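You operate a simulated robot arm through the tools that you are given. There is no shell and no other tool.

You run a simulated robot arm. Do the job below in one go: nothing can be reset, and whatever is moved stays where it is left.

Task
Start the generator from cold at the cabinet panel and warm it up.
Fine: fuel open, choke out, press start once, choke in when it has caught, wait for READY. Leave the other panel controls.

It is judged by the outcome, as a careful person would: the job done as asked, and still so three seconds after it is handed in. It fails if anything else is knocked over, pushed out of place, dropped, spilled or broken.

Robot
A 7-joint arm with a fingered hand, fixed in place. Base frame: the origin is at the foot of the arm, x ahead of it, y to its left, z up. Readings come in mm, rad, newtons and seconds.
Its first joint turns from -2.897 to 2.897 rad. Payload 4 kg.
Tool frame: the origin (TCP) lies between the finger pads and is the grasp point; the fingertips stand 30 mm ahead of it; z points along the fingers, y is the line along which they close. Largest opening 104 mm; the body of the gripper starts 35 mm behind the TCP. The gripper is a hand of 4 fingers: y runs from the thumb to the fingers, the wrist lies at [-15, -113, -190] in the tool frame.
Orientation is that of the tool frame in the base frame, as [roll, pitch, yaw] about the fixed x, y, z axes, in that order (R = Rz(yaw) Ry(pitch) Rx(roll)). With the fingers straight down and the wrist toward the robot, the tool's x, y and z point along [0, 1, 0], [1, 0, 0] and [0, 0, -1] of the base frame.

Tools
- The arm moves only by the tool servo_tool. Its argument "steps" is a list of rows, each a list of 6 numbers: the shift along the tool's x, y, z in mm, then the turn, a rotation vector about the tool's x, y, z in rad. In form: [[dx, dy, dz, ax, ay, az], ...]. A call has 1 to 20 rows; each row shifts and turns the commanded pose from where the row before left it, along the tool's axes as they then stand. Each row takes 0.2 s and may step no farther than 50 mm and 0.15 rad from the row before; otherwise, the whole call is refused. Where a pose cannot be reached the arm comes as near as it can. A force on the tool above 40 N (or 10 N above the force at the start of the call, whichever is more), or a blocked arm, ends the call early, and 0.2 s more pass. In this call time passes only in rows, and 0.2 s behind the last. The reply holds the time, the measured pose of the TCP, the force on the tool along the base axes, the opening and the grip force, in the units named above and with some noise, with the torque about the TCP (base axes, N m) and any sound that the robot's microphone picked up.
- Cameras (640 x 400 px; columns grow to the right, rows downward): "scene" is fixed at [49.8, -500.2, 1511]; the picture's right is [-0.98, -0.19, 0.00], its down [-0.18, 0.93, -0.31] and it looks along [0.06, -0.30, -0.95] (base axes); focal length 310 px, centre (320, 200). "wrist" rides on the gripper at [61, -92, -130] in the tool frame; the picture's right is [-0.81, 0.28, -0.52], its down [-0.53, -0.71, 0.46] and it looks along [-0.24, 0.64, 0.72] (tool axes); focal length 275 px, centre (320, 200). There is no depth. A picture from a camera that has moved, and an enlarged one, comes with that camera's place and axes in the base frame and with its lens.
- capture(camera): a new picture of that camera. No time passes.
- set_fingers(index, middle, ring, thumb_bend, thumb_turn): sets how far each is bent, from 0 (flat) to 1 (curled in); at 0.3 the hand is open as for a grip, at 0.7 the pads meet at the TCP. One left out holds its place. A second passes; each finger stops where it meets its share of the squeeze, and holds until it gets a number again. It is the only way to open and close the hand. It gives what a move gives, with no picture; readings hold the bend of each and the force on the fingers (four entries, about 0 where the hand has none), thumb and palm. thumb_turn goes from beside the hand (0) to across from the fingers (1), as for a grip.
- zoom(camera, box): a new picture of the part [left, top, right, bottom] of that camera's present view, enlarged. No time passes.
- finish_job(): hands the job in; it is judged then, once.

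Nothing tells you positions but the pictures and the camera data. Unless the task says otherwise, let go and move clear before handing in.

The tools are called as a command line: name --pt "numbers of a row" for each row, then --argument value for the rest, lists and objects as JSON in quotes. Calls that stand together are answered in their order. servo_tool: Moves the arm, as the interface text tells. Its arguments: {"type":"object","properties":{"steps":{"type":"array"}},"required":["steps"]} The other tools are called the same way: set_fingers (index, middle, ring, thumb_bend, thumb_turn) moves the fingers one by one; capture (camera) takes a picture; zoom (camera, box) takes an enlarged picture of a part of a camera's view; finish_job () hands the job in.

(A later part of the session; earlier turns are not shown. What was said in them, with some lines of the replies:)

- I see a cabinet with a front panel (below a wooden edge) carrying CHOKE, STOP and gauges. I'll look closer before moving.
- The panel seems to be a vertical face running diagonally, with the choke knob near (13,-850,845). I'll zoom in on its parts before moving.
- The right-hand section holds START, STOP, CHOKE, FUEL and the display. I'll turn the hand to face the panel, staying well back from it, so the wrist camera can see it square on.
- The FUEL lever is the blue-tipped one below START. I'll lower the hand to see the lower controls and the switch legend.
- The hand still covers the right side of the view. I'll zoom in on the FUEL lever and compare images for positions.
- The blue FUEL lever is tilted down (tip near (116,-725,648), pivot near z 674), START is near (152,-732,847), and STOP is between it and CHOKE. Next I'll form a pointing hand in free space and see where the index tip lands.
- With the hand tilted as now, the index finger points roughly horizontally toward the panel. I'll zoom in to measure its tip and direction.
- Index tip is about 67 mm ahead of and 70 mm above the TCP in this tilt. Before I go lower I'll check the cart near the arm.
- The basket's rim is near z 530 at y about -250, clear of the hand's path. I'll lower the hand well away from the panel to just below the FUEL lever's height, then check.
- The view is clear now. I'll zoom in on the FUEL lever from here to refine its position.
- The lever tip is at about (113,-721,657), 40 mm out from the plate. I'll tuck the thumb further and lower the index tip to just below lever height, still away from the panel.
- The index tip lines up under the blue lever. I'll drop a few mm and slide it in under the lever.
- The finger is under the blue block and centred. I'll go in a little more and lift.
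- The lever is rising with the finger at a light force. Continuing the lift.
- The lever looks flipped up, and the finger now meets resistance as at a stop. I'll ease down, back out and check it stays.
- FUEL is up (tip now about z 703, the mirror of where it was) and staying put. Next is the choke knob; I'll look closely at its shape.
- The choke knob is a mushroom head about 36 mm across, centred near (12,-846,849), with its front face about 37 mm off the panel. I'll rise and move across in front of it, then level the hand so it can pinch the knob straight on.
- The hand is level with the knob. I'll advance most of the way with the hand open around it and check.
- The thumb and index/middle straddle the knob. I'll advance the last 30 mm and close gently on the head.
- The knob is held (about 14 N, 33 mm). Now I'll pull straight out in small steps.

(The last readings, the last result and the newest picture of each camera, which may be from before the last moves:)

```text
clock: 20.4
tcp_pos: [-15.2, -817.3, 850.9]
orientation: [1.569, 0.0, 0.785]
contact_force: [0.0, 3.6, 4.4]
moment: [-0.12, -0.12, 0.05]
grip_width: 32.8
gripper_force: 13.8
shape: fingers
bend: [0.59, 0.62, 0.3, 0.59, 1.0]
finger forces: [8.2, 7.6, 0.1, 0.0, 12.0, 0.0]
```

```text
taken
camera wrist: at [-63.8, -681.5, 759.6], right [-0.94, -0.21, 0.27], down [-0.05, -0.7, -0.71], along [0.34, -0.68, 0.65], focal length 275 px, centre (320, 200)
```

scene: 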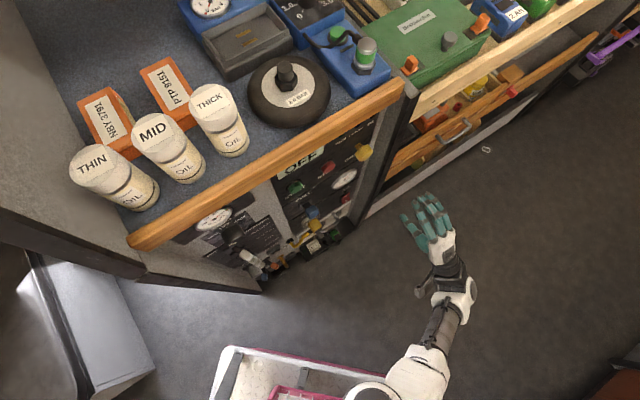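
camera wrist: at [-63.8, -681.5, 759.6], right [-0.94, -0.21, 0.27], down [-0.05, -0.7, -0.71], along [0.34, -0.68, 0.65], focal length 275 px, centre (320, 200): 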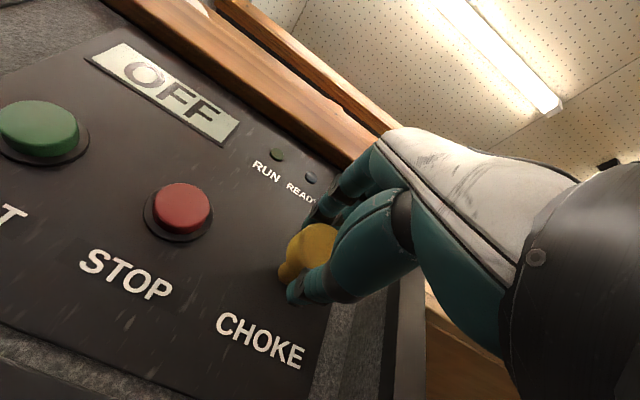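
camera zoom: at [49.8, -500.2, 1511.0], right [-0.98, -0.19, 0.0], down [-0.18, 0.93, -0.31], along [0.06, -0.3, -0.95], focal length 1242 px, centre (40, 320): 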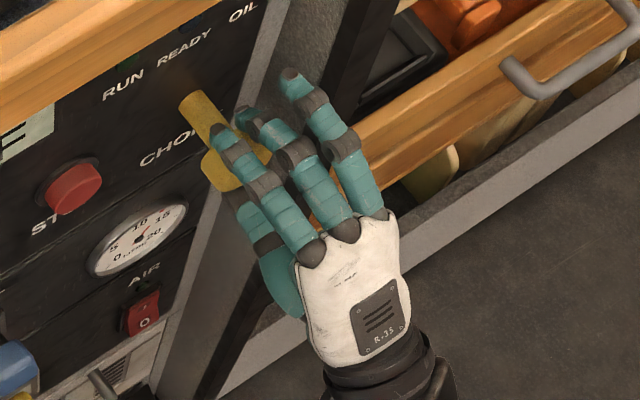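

The knob is coming out with the hand. I'll keep pulling in small steps until it stops.

servo_tool --pt "0 0 -5 0 0 0" --pt "0 0 -5 0 0 0"

zoom --camera "scene" --box '[330, 120, 450, 220]'

```text
clock: 21.0
tcp_pos: [-18.7, -811.1, 851.0]
orientation: [1.569, -0.001, 0.788]
contact_force: [12.7, -11.1, 5.8]
moment: [-0.06, -0.11, 0.04]
grip_width: 32.3
gripper_force: 12.5
shape: fingers
bend: [0.59, 0.62, 0.3, 0.59, 1.0]
finger forces: [7.8, 7.1, 0.0, 0.1, 8.9, 0.1]
```

```text
4.00 times, centred on (390, 170) of scene
camera zoom: at [49.8, -500.2, 1511.0], right [-0.98, -0.19, 0.0], down [-0.18, 0.93, -0.31], along [0.06, -0.3, -0.95], focal length 1242 px, centre (40, 320)
```

zoom: 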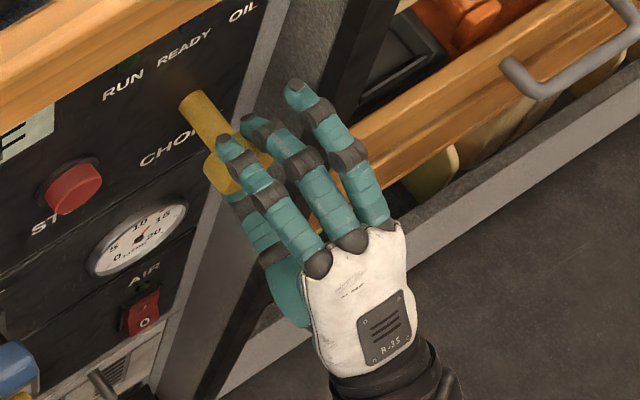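

It hit its stop at about 25 mm of travel (around 17 N). I'll release, back away and check it stays out.

set_fingers --index 0.3 --middle 0.3 --thumb_bend 0.3

servo_tool --pt "0 0 -15 0 0 0" --pt "0 0 -30 0 0 0" --pt "0 0 -40 0 0 0" --pt "0 0 -40 0 0 0"

zoom --camera "scene" --box '[330, 120, 450, 220]'

capture --camera "wrist"

```text
clock: 22.0
tcp_pos: [-20.0, -811.1, 851.3]
orientation: [1.569, 0.0, 0.783]
contact_force: [-1.0, 0.7, -0.2]
moment: [0.0, -0.01, 0.0]
grip_width: 102.6
gripper_force: 0.1
shape: fingers
bend: [0.3, 0.3, 0.3, 0.3, 0.98]
finger forces: [0.0, 0.1, 0.0, 0.1, 0.0, 0.1]
```

```text
clock: 23.0
tcp_pos: [-108.7, -723.7, 851.2]
orientation: [1.571, 0.0, 0.785]
contact_force: [-0.4, -0.4, -0.2]
moment: [0.0, 0.02, -0.01]
grip_width: 102.9
gripper_force: 0.1
shape: fingers
bend: [0.3, 0.3, 0.3, 0.3, 0.98]
finger forces: [0.0, 0.0, 0.1, 0.0, 0.0, 0.1]
```

```text
4.00 times, centred on (390, 170) of scene
camera zoom: at [49.8, -500.2, 1511.0], right [-0.98, -0.19, 0.0], down [-0.18, 0.93, -0.31], along [0.06, -0.3, -0.95], focal length 1242 px, centre (40, 320)
```

zoom: 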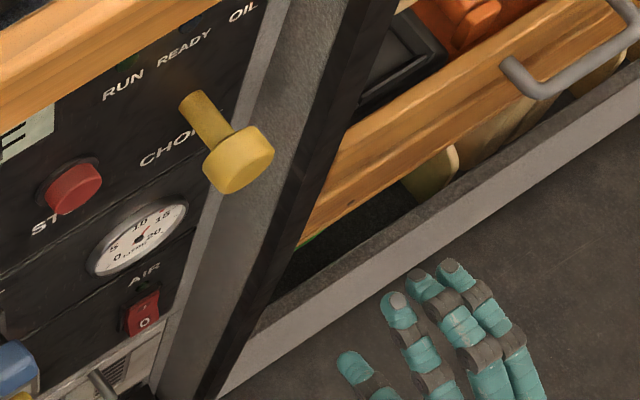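

```text
taken
camera wrist: at [-158.3, -587.6, 759.4], right [-0.94, -0.21, 0.27], down [-0.05, -0.7, -0.71], along [0.34, -0.68, 0.65], focal length 275 px, centre (320, 200)
```

wrist: 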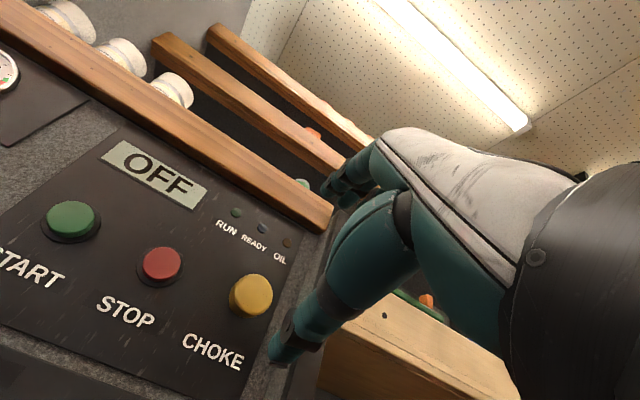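

The choke is out and staying. I'll form the pointing hand again, tilt it so the index is level, and line up with START while staying clear of STOP.

set_fingers --index 0.0 --middle 1.0 --ring 1.0 --thumb_bend 1.0

servo_tool --pt "0 0 0 0.131 0 0" --pt "0 0 0 0.131 0 0" --pt "0 0 0 0.131 0 0" --pt "0 0 0 0.131 0 0" --pt "0 0 0 0.131 0 0" --pt "0 0 0 0.131 0 0" --pt "41.4 -13 13 0 0 0" --pt "41.4 -13 13 0 0 0" --pt "41.4 -13 13 0 0 0" --pt "41.4 -13 13 0 0 0"

capture --camera "wrist"

zoom --camera "scene" --box '[270, 140, 430, 270]'

```text
clock: 24.0
tcp_pos: [-109.8, -723.3, 852.4]
orientation: [1.568, 0.0, 0.785]
contact_force: [0.0, 0.5, -0.8]
moment: [-0.03, 0.02, -0.01]
grip_width: 45.2
gripper_force: 0.0
shape: fingers
bend: [0.0, 1.0, 1.0, 1.0, 1.0]
finger forces: [0.1, 0.0, 0.1, 0.1, 0.1, 0.1]
```

```text
clock: 26.2
tcp_pos: [9.4, -608.4, 777.8]
orientation: [2.358, 0.0, 0.783]
contact_force: [0.1, -1.1, 0.7]
moment: [0.0, 0.01, -0.01]
grip_width: 45.6
gripper_force: 0.0
shape: fingers
bend: [0.0, 1.0, 1.0, 1.0, 1.0]
finger forces: [0.0, 0.0, 0.0, 0.0, 0.0, 0.0]
```

```text
taken
camera wrist: at [-58.5, -453.5, 804.7], right [-0.7, -0.45, 0.56], down [-0.51, -0.25, -0.83], along [0.51, -0.86, -0.06], focal length 275 px, centre (320, 200)
```

wrist: 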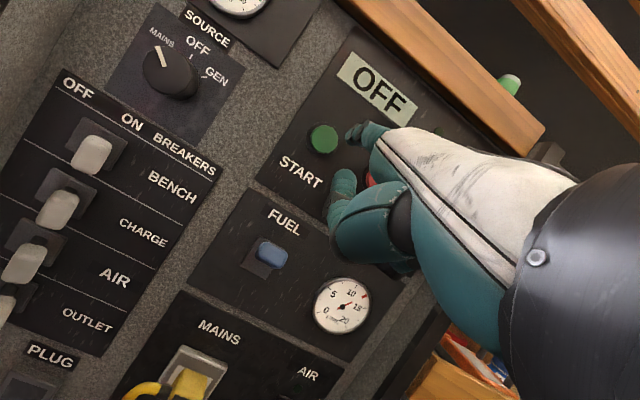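

```text
3.08 times, centred on (350, 205) of scene
camera zoom: at [49.8, -500.2, 1511.0], right [-0.98, -0.19, 0.0], down [-0.18, 0.93, -0.31], along [0.06, -0.3, -0.95], focal length 955 px, centre (228, 185)
```

zoom: 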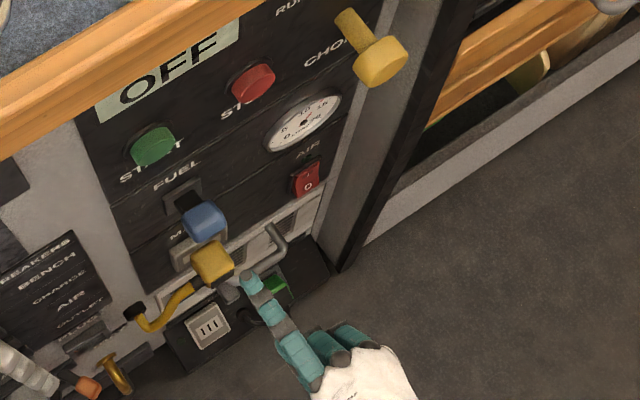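

The index tip is aligned with START at z 848. I'll bring it near the button first.

servo_tool --pt "1.5 20 20 0 0 0" --pt "0 20 20 0 0 0" --pt "0 20 20 0 0 0"

capture --camera "wrist"

zoom --camera "scene" --box '[260, 140, 380, 240]'

```text
clock: 27.0
tcp_pos: [68.2, -666.9, 777.3]
orientation: [2.354, 0.0, 0.784]
contact_force: [-0.6, 0.3, 0.1]
moment: [0.04, -0.02, 0.03]
grip_width: 45.5
gripper_force: 0.0
shape: fingers
bend: [0.0, 1.0, 1.0, 1.0, 1.0]
finger forces: [0.0, 0.0, 0.0, 0.0, 0.0, 0.0]
```

```text
taken
camera wrist: at [0.4, -511.3, 804.7], right [-0.7, -0.45, 0.56], down [-0.51, -0.25, -0.83], along [0.51, -0.86, -0.06], focal length 275 px, centre (320, 200)
```

wrist: 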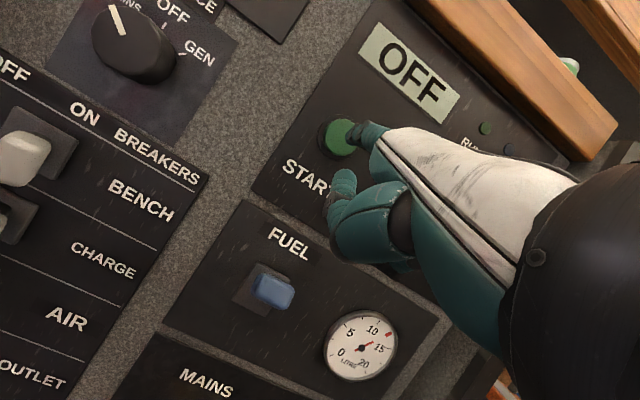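

```text
4.00 times, centred on (320, 190) of scene
camera zoom: at [49.8, -500.2, 1511.0], right [-0.98, -0.19, 0.0], down [-0.18, 0.93, -0.31], along [0.06, -0.3, -0.95], focal length 1242 px, centre (320, 240)
```

zoom: 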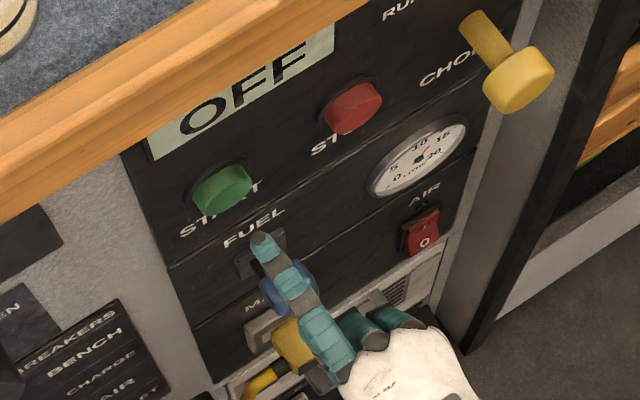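

Tip is about 25 mm short of START and on its centre. I'll advance gently.

servo_tool --pt "0 4.5 4.5 0 0 0" --pt "0 4.5 4.5 0 0 0" --pt "0 3 3 0 0 0"

zoom --camera "wrist" --box '[290, 80, 430, 200]'

zoom --camera "scene" --box '[290, 160, 350, 210]'

```text
clock: 27.8
tcp_pos: [81.4, -678.6, 776.9]
orientation: [2.356, 0.0, 0.784]
contact_force: [-0.4, -0.4, -0.2]
moment: [0.02, -0.01, -0.01]
grip_width: 45.4
gripper_force: 0.0
shape: fingers
bend: [0.0, 1.0, 1.0, 1.0, 1.0]
finger forces: [0.0, 0.0, 0.1, 0.2, 0.0, 0.1]
```

```text
3.33 times, centred on (360, 140) of wrist
camera zoom: at [13.1, -523.0, 804.7], right [-0.69, -0.45, 0.56], down [-0.51, -0.25, -0.83], along [0.51, -0.86, -0.06], focal length 918 px, centre (187, 400)
```

zoom: 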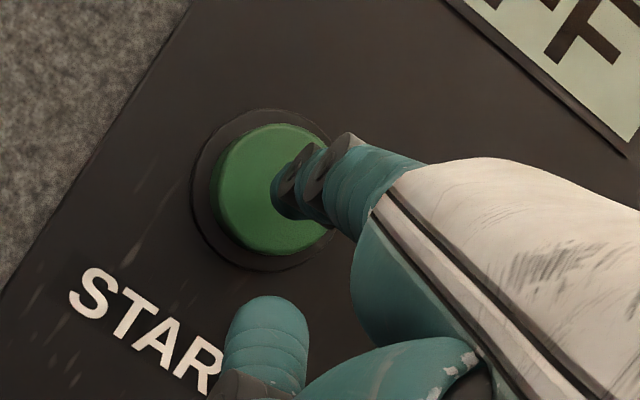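

```text
8.00 times, centred on (320, 185) of scene
camera zoom: at [49.8, -500.2, 1511.0], right [-0.98, -0.19, 0.0], down [-0.18, 0.93, -0.31], along [0.06, -0.3, -0.95], focal length 2484 px, centre (320, 320)
```

zoom: 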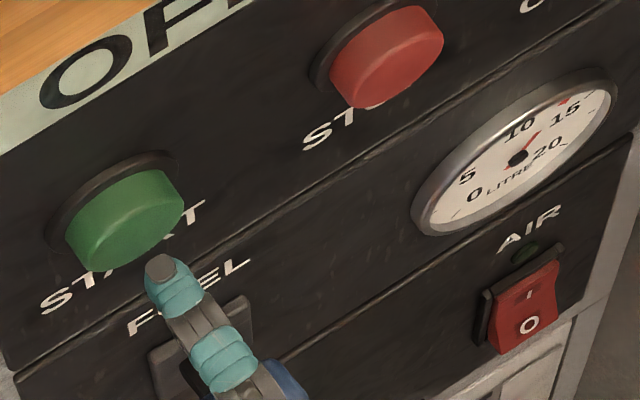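

Just about at the button. Advancing in 3 mm steps to find contact.

servo_tool --pt "0 2.1 2.1 0 0 0" --pt "0 2.1 2.1 0 0 0" --pt "0 2.1 2.1 0 0 0"

zoom --camera "wrist" --box '[290, 20, 480, 180]'

```text
clock: 28.6
tcp_pos: [88.2, -683.2, 777.0]
orientation: [2.355, -0.001, 0.785]
contact_force: [0.4, 0.0, -0.5]
moment: [0.03, -0.01, 0.0]
grip_width: 45.3
gripper_force: 0.1
shape: fingers
bend: [0.0, 1.0, 1.0, 1.0, 1.0]
finger forces: [0.0, 0.0, 0.0, 0.0, 0.0, 0.0]
```

```text
2.50 times, centred on (385, 100) of wrist
camera zoom: at [19.2, -528.5, 804.4], right [-0.7, -0.45, 0.56], down [-0.51, -0.25, -0.83], along [0.51, -0.86, -0.06], focal length 688 px, centre (158, 450)
```

zoom: 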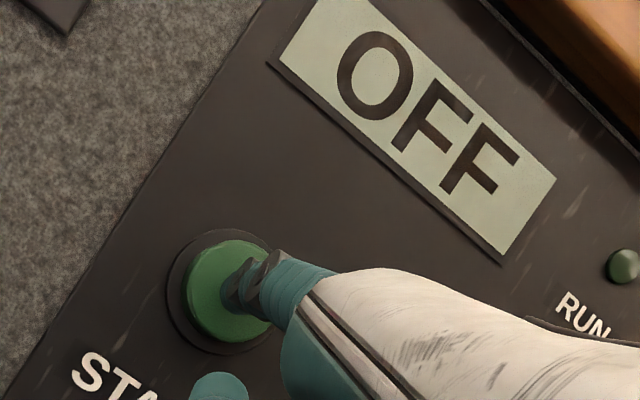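

No contact yet; a few more mm.

servo_tool --pt "0 2.1 2.1 0 0 0" --pt "0 2.1 2.1 0 0 0" --pt "0 2.1 2.1 0 0 0"

zoom --camera "wrist" --box '[290, 20, 480, 180]'

```text
clock: 29.4
tcp_pos: [92.1, -689.0, 775.0]
orientation: [2.355, 0.001, 0.781]
contact_force: [-17.2, 19.3, -3.5]
moment: [-1.3, -1.1, 0.32]
grip_width: 45.6
gripper_force: 12.7
shape: fingers
bend: [0.0, 1.0, 1.0, 1.0, 1.0]
finger forces: [25.0, 0.1, 0.0, 0.0, 0.1, 0.0]
heard: click
```

```text
2.50 times, centred on (385, 100) of wrist
camera zoom: at [23.6, -533.6, 804.1], right [-0.7, -0.45, 0.56], down [-0.51, -0.25, -0.83], along [0.51, -0.86, -0.06], focal length 688 px, centre (158, 450)
```

zoom: 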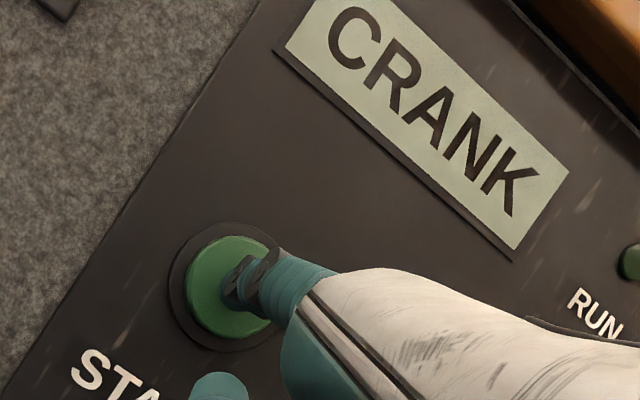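

It clicked and the display shows CRANK. I'll release the button straight back and watch the display.

servo_tool --pt "0 -12 -12 0 0 0" --pt "0 -20 -20 0 0 0"

capture --camera "wrist"

```text
clock: 30.0
tcp_pos: [63.6, -659.0, 776.3]
orientation: [2.355, -0.001, 0.785]
contact_force: [0.0, -0.8, 0.0]
moment: [-0.04, 0.01, -0.01]
grip_width: 45.5
gripper_force: 0.0
shape: fingers
bend: [0.0, 1.0, 1.0, 1.0, 1.0]
finger forces: [0.1, 0.0, 0.0, 0.1, 0.0, 0.0]
```

```text
taken
camera wrist: at [-4.6, -503.8, 804.9], right [-0.69, -0.45, 0.56], down [-0.5, -0.25, -0.83], along [0.51, -0.86, -0.05], focal length 275 px, centre (320, 200)
```

wrist: 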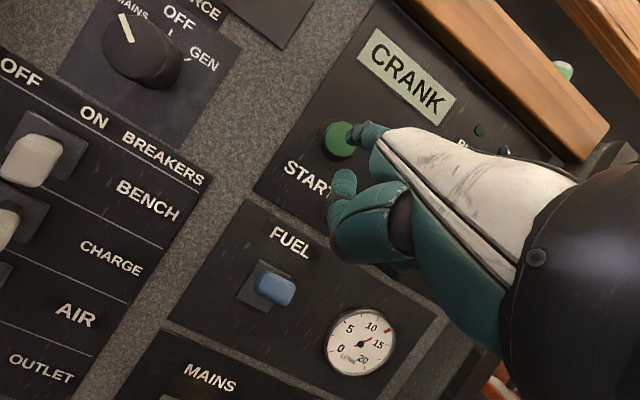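

Still cranking. I'll back off and move across to stand in front of the choke knob, ready to push it once the engine catches.

servo_tool --pt "0 -24 -24 0 0 0" --pt "0 -24 -24 0 0 0" --pt "-45 1 -1 0 0 0" --pt "-45 1 -1 0 0 0" --pt "-45 0 0 0 0 0" --pt "-45 0 0 0 0 0"

capture --camera "wrist"

zoom --camera "scene" --box '[270, 120, 430, 250]'

```text
clock: 31.4
tcp_pos: [-114.6, -736.5, 781.5]
orientation: [2.356, -0.001, 0.783]
contact_force: [-0.8, 0.2, 1.1]
moment: [0.01, 0.01, 0.03]
grip_width: 45.3
gripper_force: 0.1
shape: fingers
bend: [0.0, 1.0, 1.0, 1.0, 1.0]
finger forces: [0.0, 0.0, 0.0, 0.0, 0.0, 0.1]
```

```text
taken
camera wrist: at [-183.1, -582.2, 808.3], right [-0.7, -0.45, 0.56], down [-0.5, -0.25, -0.83], along [0.51, -0.86, -0.06], focal length 275 px, centre (320, 200)
```

wrist: 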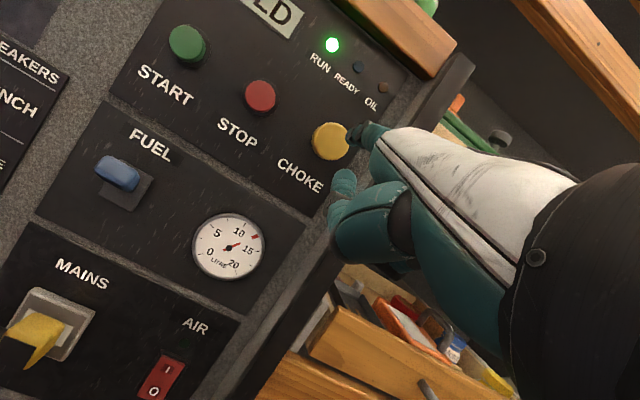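

```text
3.08 times, centred on (350, 185) of scene
camera zoom: at [49.8, -500.2, 1511.0], right [-0.98, -0.19, 0.0], down [-0.18, 0.93, -0.31], along [0.06, -0.3, -0.95], focal length 955 px, centre (228, 246)
```

zoom: 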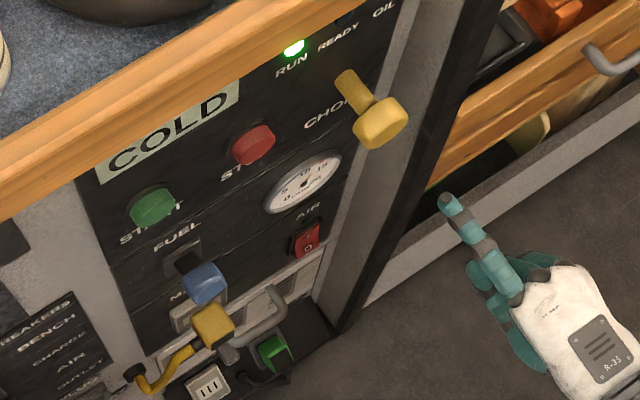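

The engine has caught: RUN is lit and the display reads COLD. I'll push the choke in now with the index on the knob's centre.

servo_tool --pt "-1 20 20 0 0 0" --pt "0 19 19 0 0 0" --pt "0 4 4 0 0 0" --pt "0 4 4 0 0 0" --pt "0 4 4 0 0 0" --pt "0 4 4 0 0 0" --pt "0 4 4 0 0 0"

capture --camera "wrist"

zoom --camera "scene" --box '[310, 110, 430, 210]'

```text
clock: 33.0
tcp_pos: [-54.9, -796.4, 778.8]
orientation: [2.356, -0.001, 0.787]
contact_force: [-0.1, 0.4, -0.7]
moment: [-0.02, 0.0, 0.03]
grip_width: 45.5
gripper_force: 0.1
shape: fingers
bend: [0.0, 1.0, 1.0, 1.0, 1.0]
finger forces: [0.0, 0.1, 0.0, 0.0, 0.0, 0.1]
```

```text
taken
camera wrist: at [-123.9, -640.9, 807.6], right [-0.69, -0.45, 0.56], down [-0.51, -0.25, -0.83], along [0.51, -0.86, -0.06], focal length 275 px, centre (320, 200)
```

wrist: 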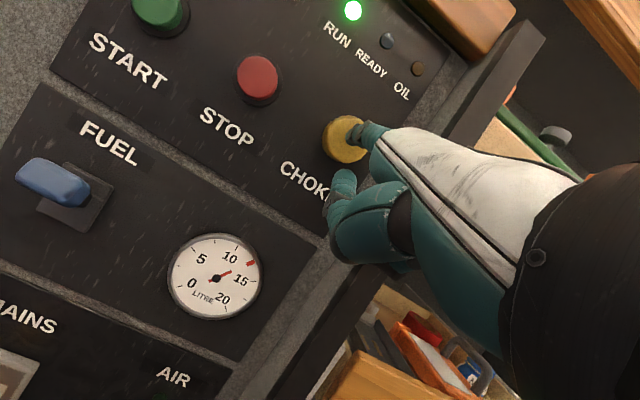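

```text
4.00 times, centred on (370, 160) of scene
camera zoom: at [49.8, -500.2, 1511.0], right [-0.98, -0.19, 0.0], down [-0.18, 0.93, -0.31], along [0.06, -0.3, -0.95], focal length 1242 px, centre (120, 360)
```

zoom: 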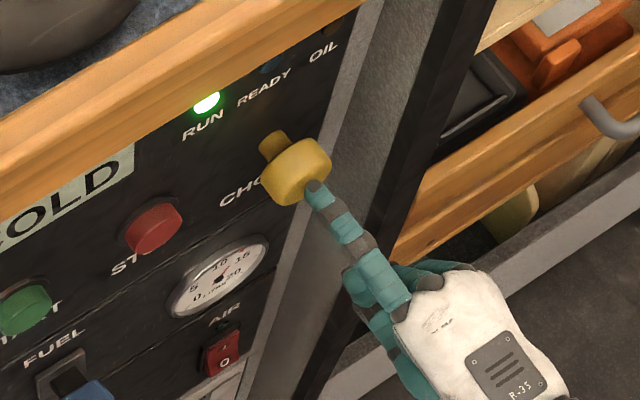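

The knob has gone most of the way in. I'll keep pushing gently to its stop.

servo_tool --pt "0 2.8 2.8 0 0 0" --pt "0 2.8 2.8 0 0 0" --pt "0 2.1 2.1 0 0 0"

zoom --camera "scene" --box '[310, 110, 430, 210]'

```text
clock: 33.7
tcp_pos: [-55.4, -799.3, 778.3]
orientation: [2.358, 0.001, 0.777]
contact_force: [-9.9, 11.8, -1.8]
moment: [-0.86, -0.72, 0.26]
grip_width: 46.3
gripper_force: 7.7
shape: fingers
bend: [0.0, 1.0, 1.0, 1.0, 1.0]
finger forces: [15.6, 0.0, 0.0, 0.1, 0.0, 0.0]
stopped in row 3: the force on the tool passed its limit at 44 N (the readings are from after the stop); the commanded pose is now the measured one
```

```text
4.00 times, centred on (370, 160) of scene
camera zoom: at [49.8, -500.2, 1511.0], right [-0.98, -0.19, 0.0], down [-0.18, 0.93, -0.31], along [0.06, -0.3, -0.95], focal length 1242 px, centre (120, 360)
```

zoom: 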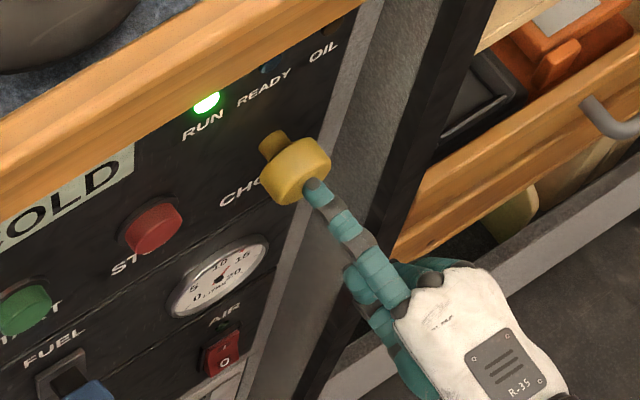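

The knob hit its stop and matches its starting "in" position. I'll back off and confirm, then wait for READY.

servo_tool --pt "0 -14 -14 0 0 0" --pt "0 -30 -30 0 0 0" --pt "0 -30 -30 0 0 0"

zoom --camera "scene" --box '[335, 120, 395, 170]'

zoom --camera "scene" --box '[260, 110, 400, 230]'

capture --camera "wrist"

```text
clock: 34.5
tcp_pos: [-125.1, -724.5, 777.3]
orientation: [2.357, 0.001, 0.778]
contact_force: [0.8, -0.6, 0.1]
moment: [-0.01, 0.01, 0.02]
grip_width: 45.5
gripper_force: 0.0
shape: fingers
bend: [0.0, 1.0, 1.0, 1.0, 1.0]
finger forces: [0.1, 0.0, 0.0, 0.1, 0.0, 0.0]
```

```text
8.00 times, centred on (365, 145) of scene
camera zoom: at [49.8, -500.2, 1511.0], right [-0.98, -0.19, 0.0], down [-0.18, 0.93, -0.31], along [0.06, -0.3, -0.95], focal length 2484 px, centre (-40, 640)
```

zoom: 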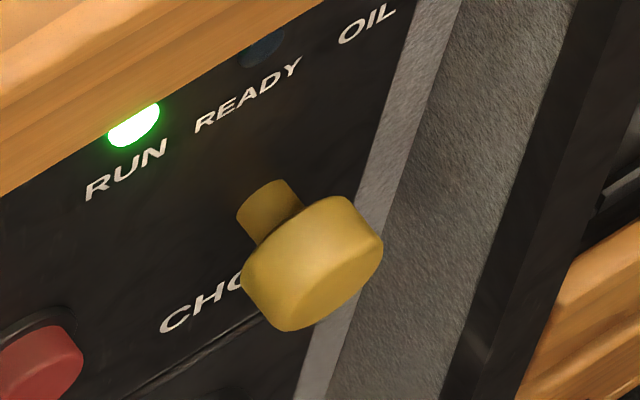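

```text
3.33 times, centred on (330, 170) of scene
camera zoom: at [49.8, -500.2, 1511.0], right [-0.98, -0.19, 0.0], down [-0.18, 0.93, -0.31], along [0.06, -0.3, -0.95], focal length 1035 px, centre (287, 300)
```

zoom: 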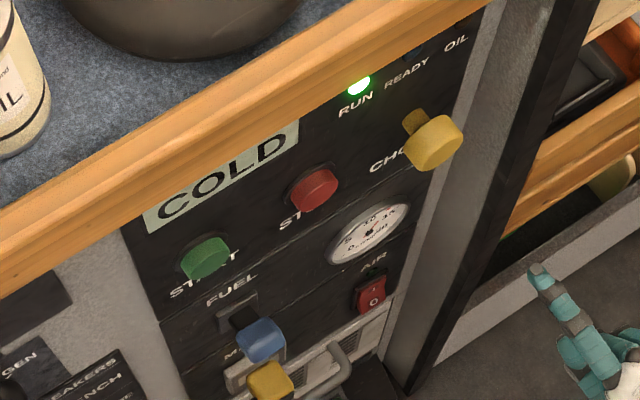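

```text
taken
camera wrist: at [-193.3, -568.7, 805.7], right [-0.7, -0.45, 0.56], down [-0.51, -0.24, -0.83], along [0.51, -0.86, -0.06], focal length 275 px, centre (320, 200)
```

wrist: 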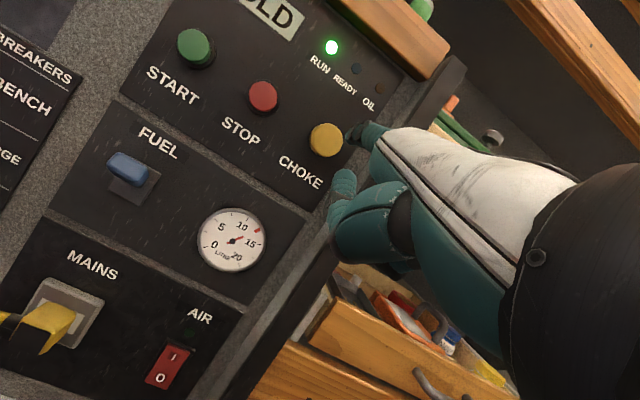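

The choke is fully in, the engine is running and the display still says COLD. I'll move a little further back and wait for READY.

servo_tool --pt "0 -25 -25 0 0 0" --pt "0 -25 -25 0 0 0" --pt "0 0 0 0 0 0" --pt "0 0 0 0 0 0" --pt "0 0 0 0 0 0" --pt "0 0 0 0 0 0" --pt "0 0 0 0 0 0" --pt "0 0 0 0 0 0" --pt "0 0 0 0 0 0" --pt "0 0 0 0 0 0" --pt "0 0 0 0 0 0" --pt "0 0 0 0 0 0" --pt "0 0 0 0 0 0" --pt "0 0 0 0 0 0" --pt "0 0 0 0 0 0" --pt "0 0 0 0 0 0" --pt "0 0 0 0 0 0" --pt "0 0 0 0 0 0" --pt "0 0 0 0 0 0" --pt "0 0 0 0 0 0"

zoom --camera "scene" --box '[260, 110, 400, 230]'

```text
clock: 38.7
tcp_pos: [-175.7, -676.4, 778.8]
orientation: [2.36, 0.001, 0.779]
contact_force: [-0.1, 0.2, -0.1]
moment: [0.01, 0.02, 0.0]
grip_width: 45.5
gripper_force: 0.0
shape: fingers
bend: [0.0, 1.0, 1.0, 1.0, 1.0]
finger forces: [0.1, 0.0, 0.0, 0.0, 0.0, 0.0]
```

```text
3.33 times, centred on (330, 170) of scene
camera zoom: at [49.8, -500.2, 1511.0], right [-0.98, -0.19, 0.0], down [-0.18, 0.93, -0.31], along [0.06, -0.3, -0.95], focal length 1035 px, centre (287, 300)
```

zoom: 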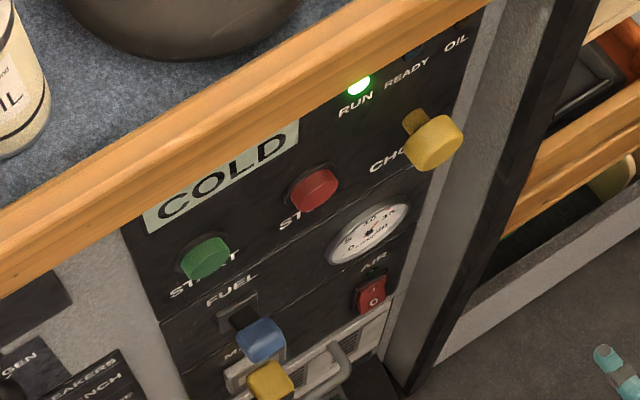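

Still COLD and running normally. I'll keep waiting.

servo_tool --pt "0 0 0 0 0 0" --pt "0 0 0 0 0 0" --pt "0 0 0 0 0 0" --pt "0 0 0 0 0 0" --pt "0 0 0 0 0 0" --pt "0 0 0 0 0 0" --pt "0 0 0 0 0 0" --pt "0 0 0 0 0 0" --pt "0 0 0 0 0 0" --pt "0 0 0 0 0 0" --pt "0 0 0 0 0 0" --pt "0 0 0 0 0 0" --pt "0 0 0 0 0 0" --pt "0 0 0 0 0 0" --pt "0 0 0 0 0 0" --pt "0 0 0 0 0 0" --pt "0 0 0 0 0 0" --pt "0 0 0 0 0 0" --pt "0 0 0 0 0 0" --pt "0 0 0 0 0 0"

servo_tool --pt "0 0 0 0 0 0" --pt "0 0 0 0 0 0" --pt "0 0 0 0 0 0" --pt "0 0 0 0 0 0" --pt "0 0 0 0 0 0" --pt "0 0 0 0 0 0" --pt "0 0 0 0 0 0" --pt "0 0 0 0 0 0" --pt "0 0 0 0 0 0" --pt "0 0 0 0 0 0" --pt "0 0 0 0 0 0" --pt "0 0 0 0 0 0" --pt "0 0 0 0 0 0" --pt "0 0 0 0 0 0" --pt "0 0 0 0 0 0" --pt "0 0 0 0 0 0" --pt "0 0 0 0 0 0" --pt "0 0 0 0 0 0" --pt "0 0 0 0 0 0" --pt "0 0 0 0 0 0"

zoom --camera "scene" --box '[260, 110, 400, 230]'

```text
clock: 42.9
tcp_pos: [-175.9, -675.9, 779.8]
orientation: [2.358, 0.001, 0.779]
contact_force: [0.4, 0.2, 1.3]
moment: [0.04, 0.02, 0.0]
grip_width: 45.5
gripper_force: 0.0
shape: fingers
bend: [0.0, 1.0, 1.0, 1.0, 1.0]
finger forces: [0.0, 0.0, 0.0, 0.0, 0.0, 0.0]
```

```text
clock: 47.1
tcp_pos: [-176.0, -675.3, 780.9]
orientation: [2.36, 0.002, 0.78]
contact_force: [-0.6, -0.5, -0.8]
moment: [0.0, 0.02, 0.01]
grip_width: 45.9
gripper_force: 0.0
shape: fingers
bend: [0.0, 1.0, 1.0, 1.0, 1.0]
finger forces: [0.0, 0.0, 0.0, 0.0, 0.0, 0.0]
```

```text
3.33 times, centred on (330, 170) of scene
camera zoom: at [49.8, -500.2, 1511.0], right [-0.98, -0.19, 0.0], down [-0.18, 0.93, -0.31], along [0.06, -0.3, -0.95], focal length 1035 px, centre (287, 300)
```

zoom: 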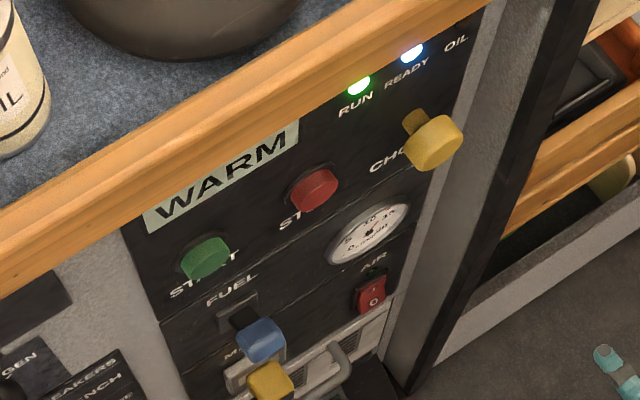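

The READY lamp is lit and the display says WARM. One last look at the whole scene before handing in.

capture --camera "scene"

capture --camera "wrist"

```text
taken
```

scene: 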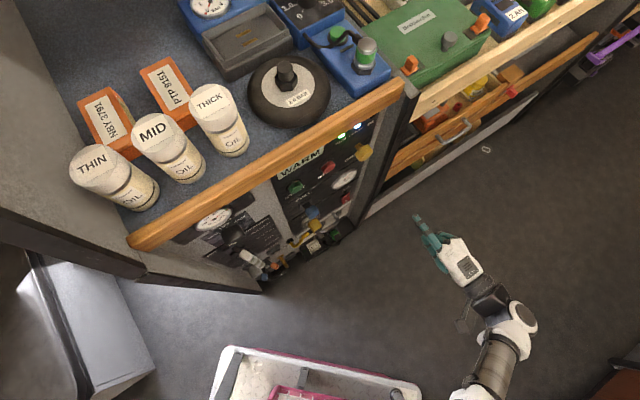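

```text
taken
camera wrist: at [-242.7, -520.2, 807.6], right [-0.7, -0.45, 0.56], down [-0.51, -0.24, -0.83], along [0.51, -0.86, -0.06], focal length 275 px, centre (320, 200)
```

wrist: 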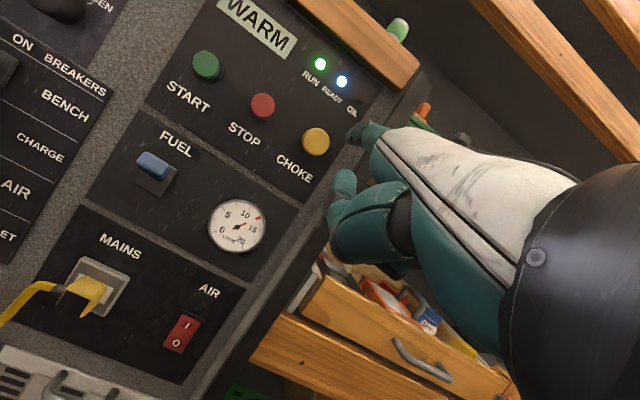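

Everything is as asked: fuel is open, the choke is in, RUN and READY are lit, the other controls are as they were, and the hand is clear. Handing in.

finish_job

```text
The job is handed in.
```

The generator is running and warmed up. The RUN and READY lamps are both lit and the display reads WARM.

- **Fuel:** I flipped the FUEL lever up. It carries no open/closed marking, so I took up as open. The engine has run with it there since it caught.
- **Choke:** I pulled it fully out before starting and pushed it back in to its stop once the engine had caught.
- **Start:** I pressed START once. It clicked, the display went to CRANK, and RUN came on within about two seconds.
- **Everything else:** I didn't touch any other panel control, and nothing in the last pictures was knocked over or moved. The hand is clear of the panel.
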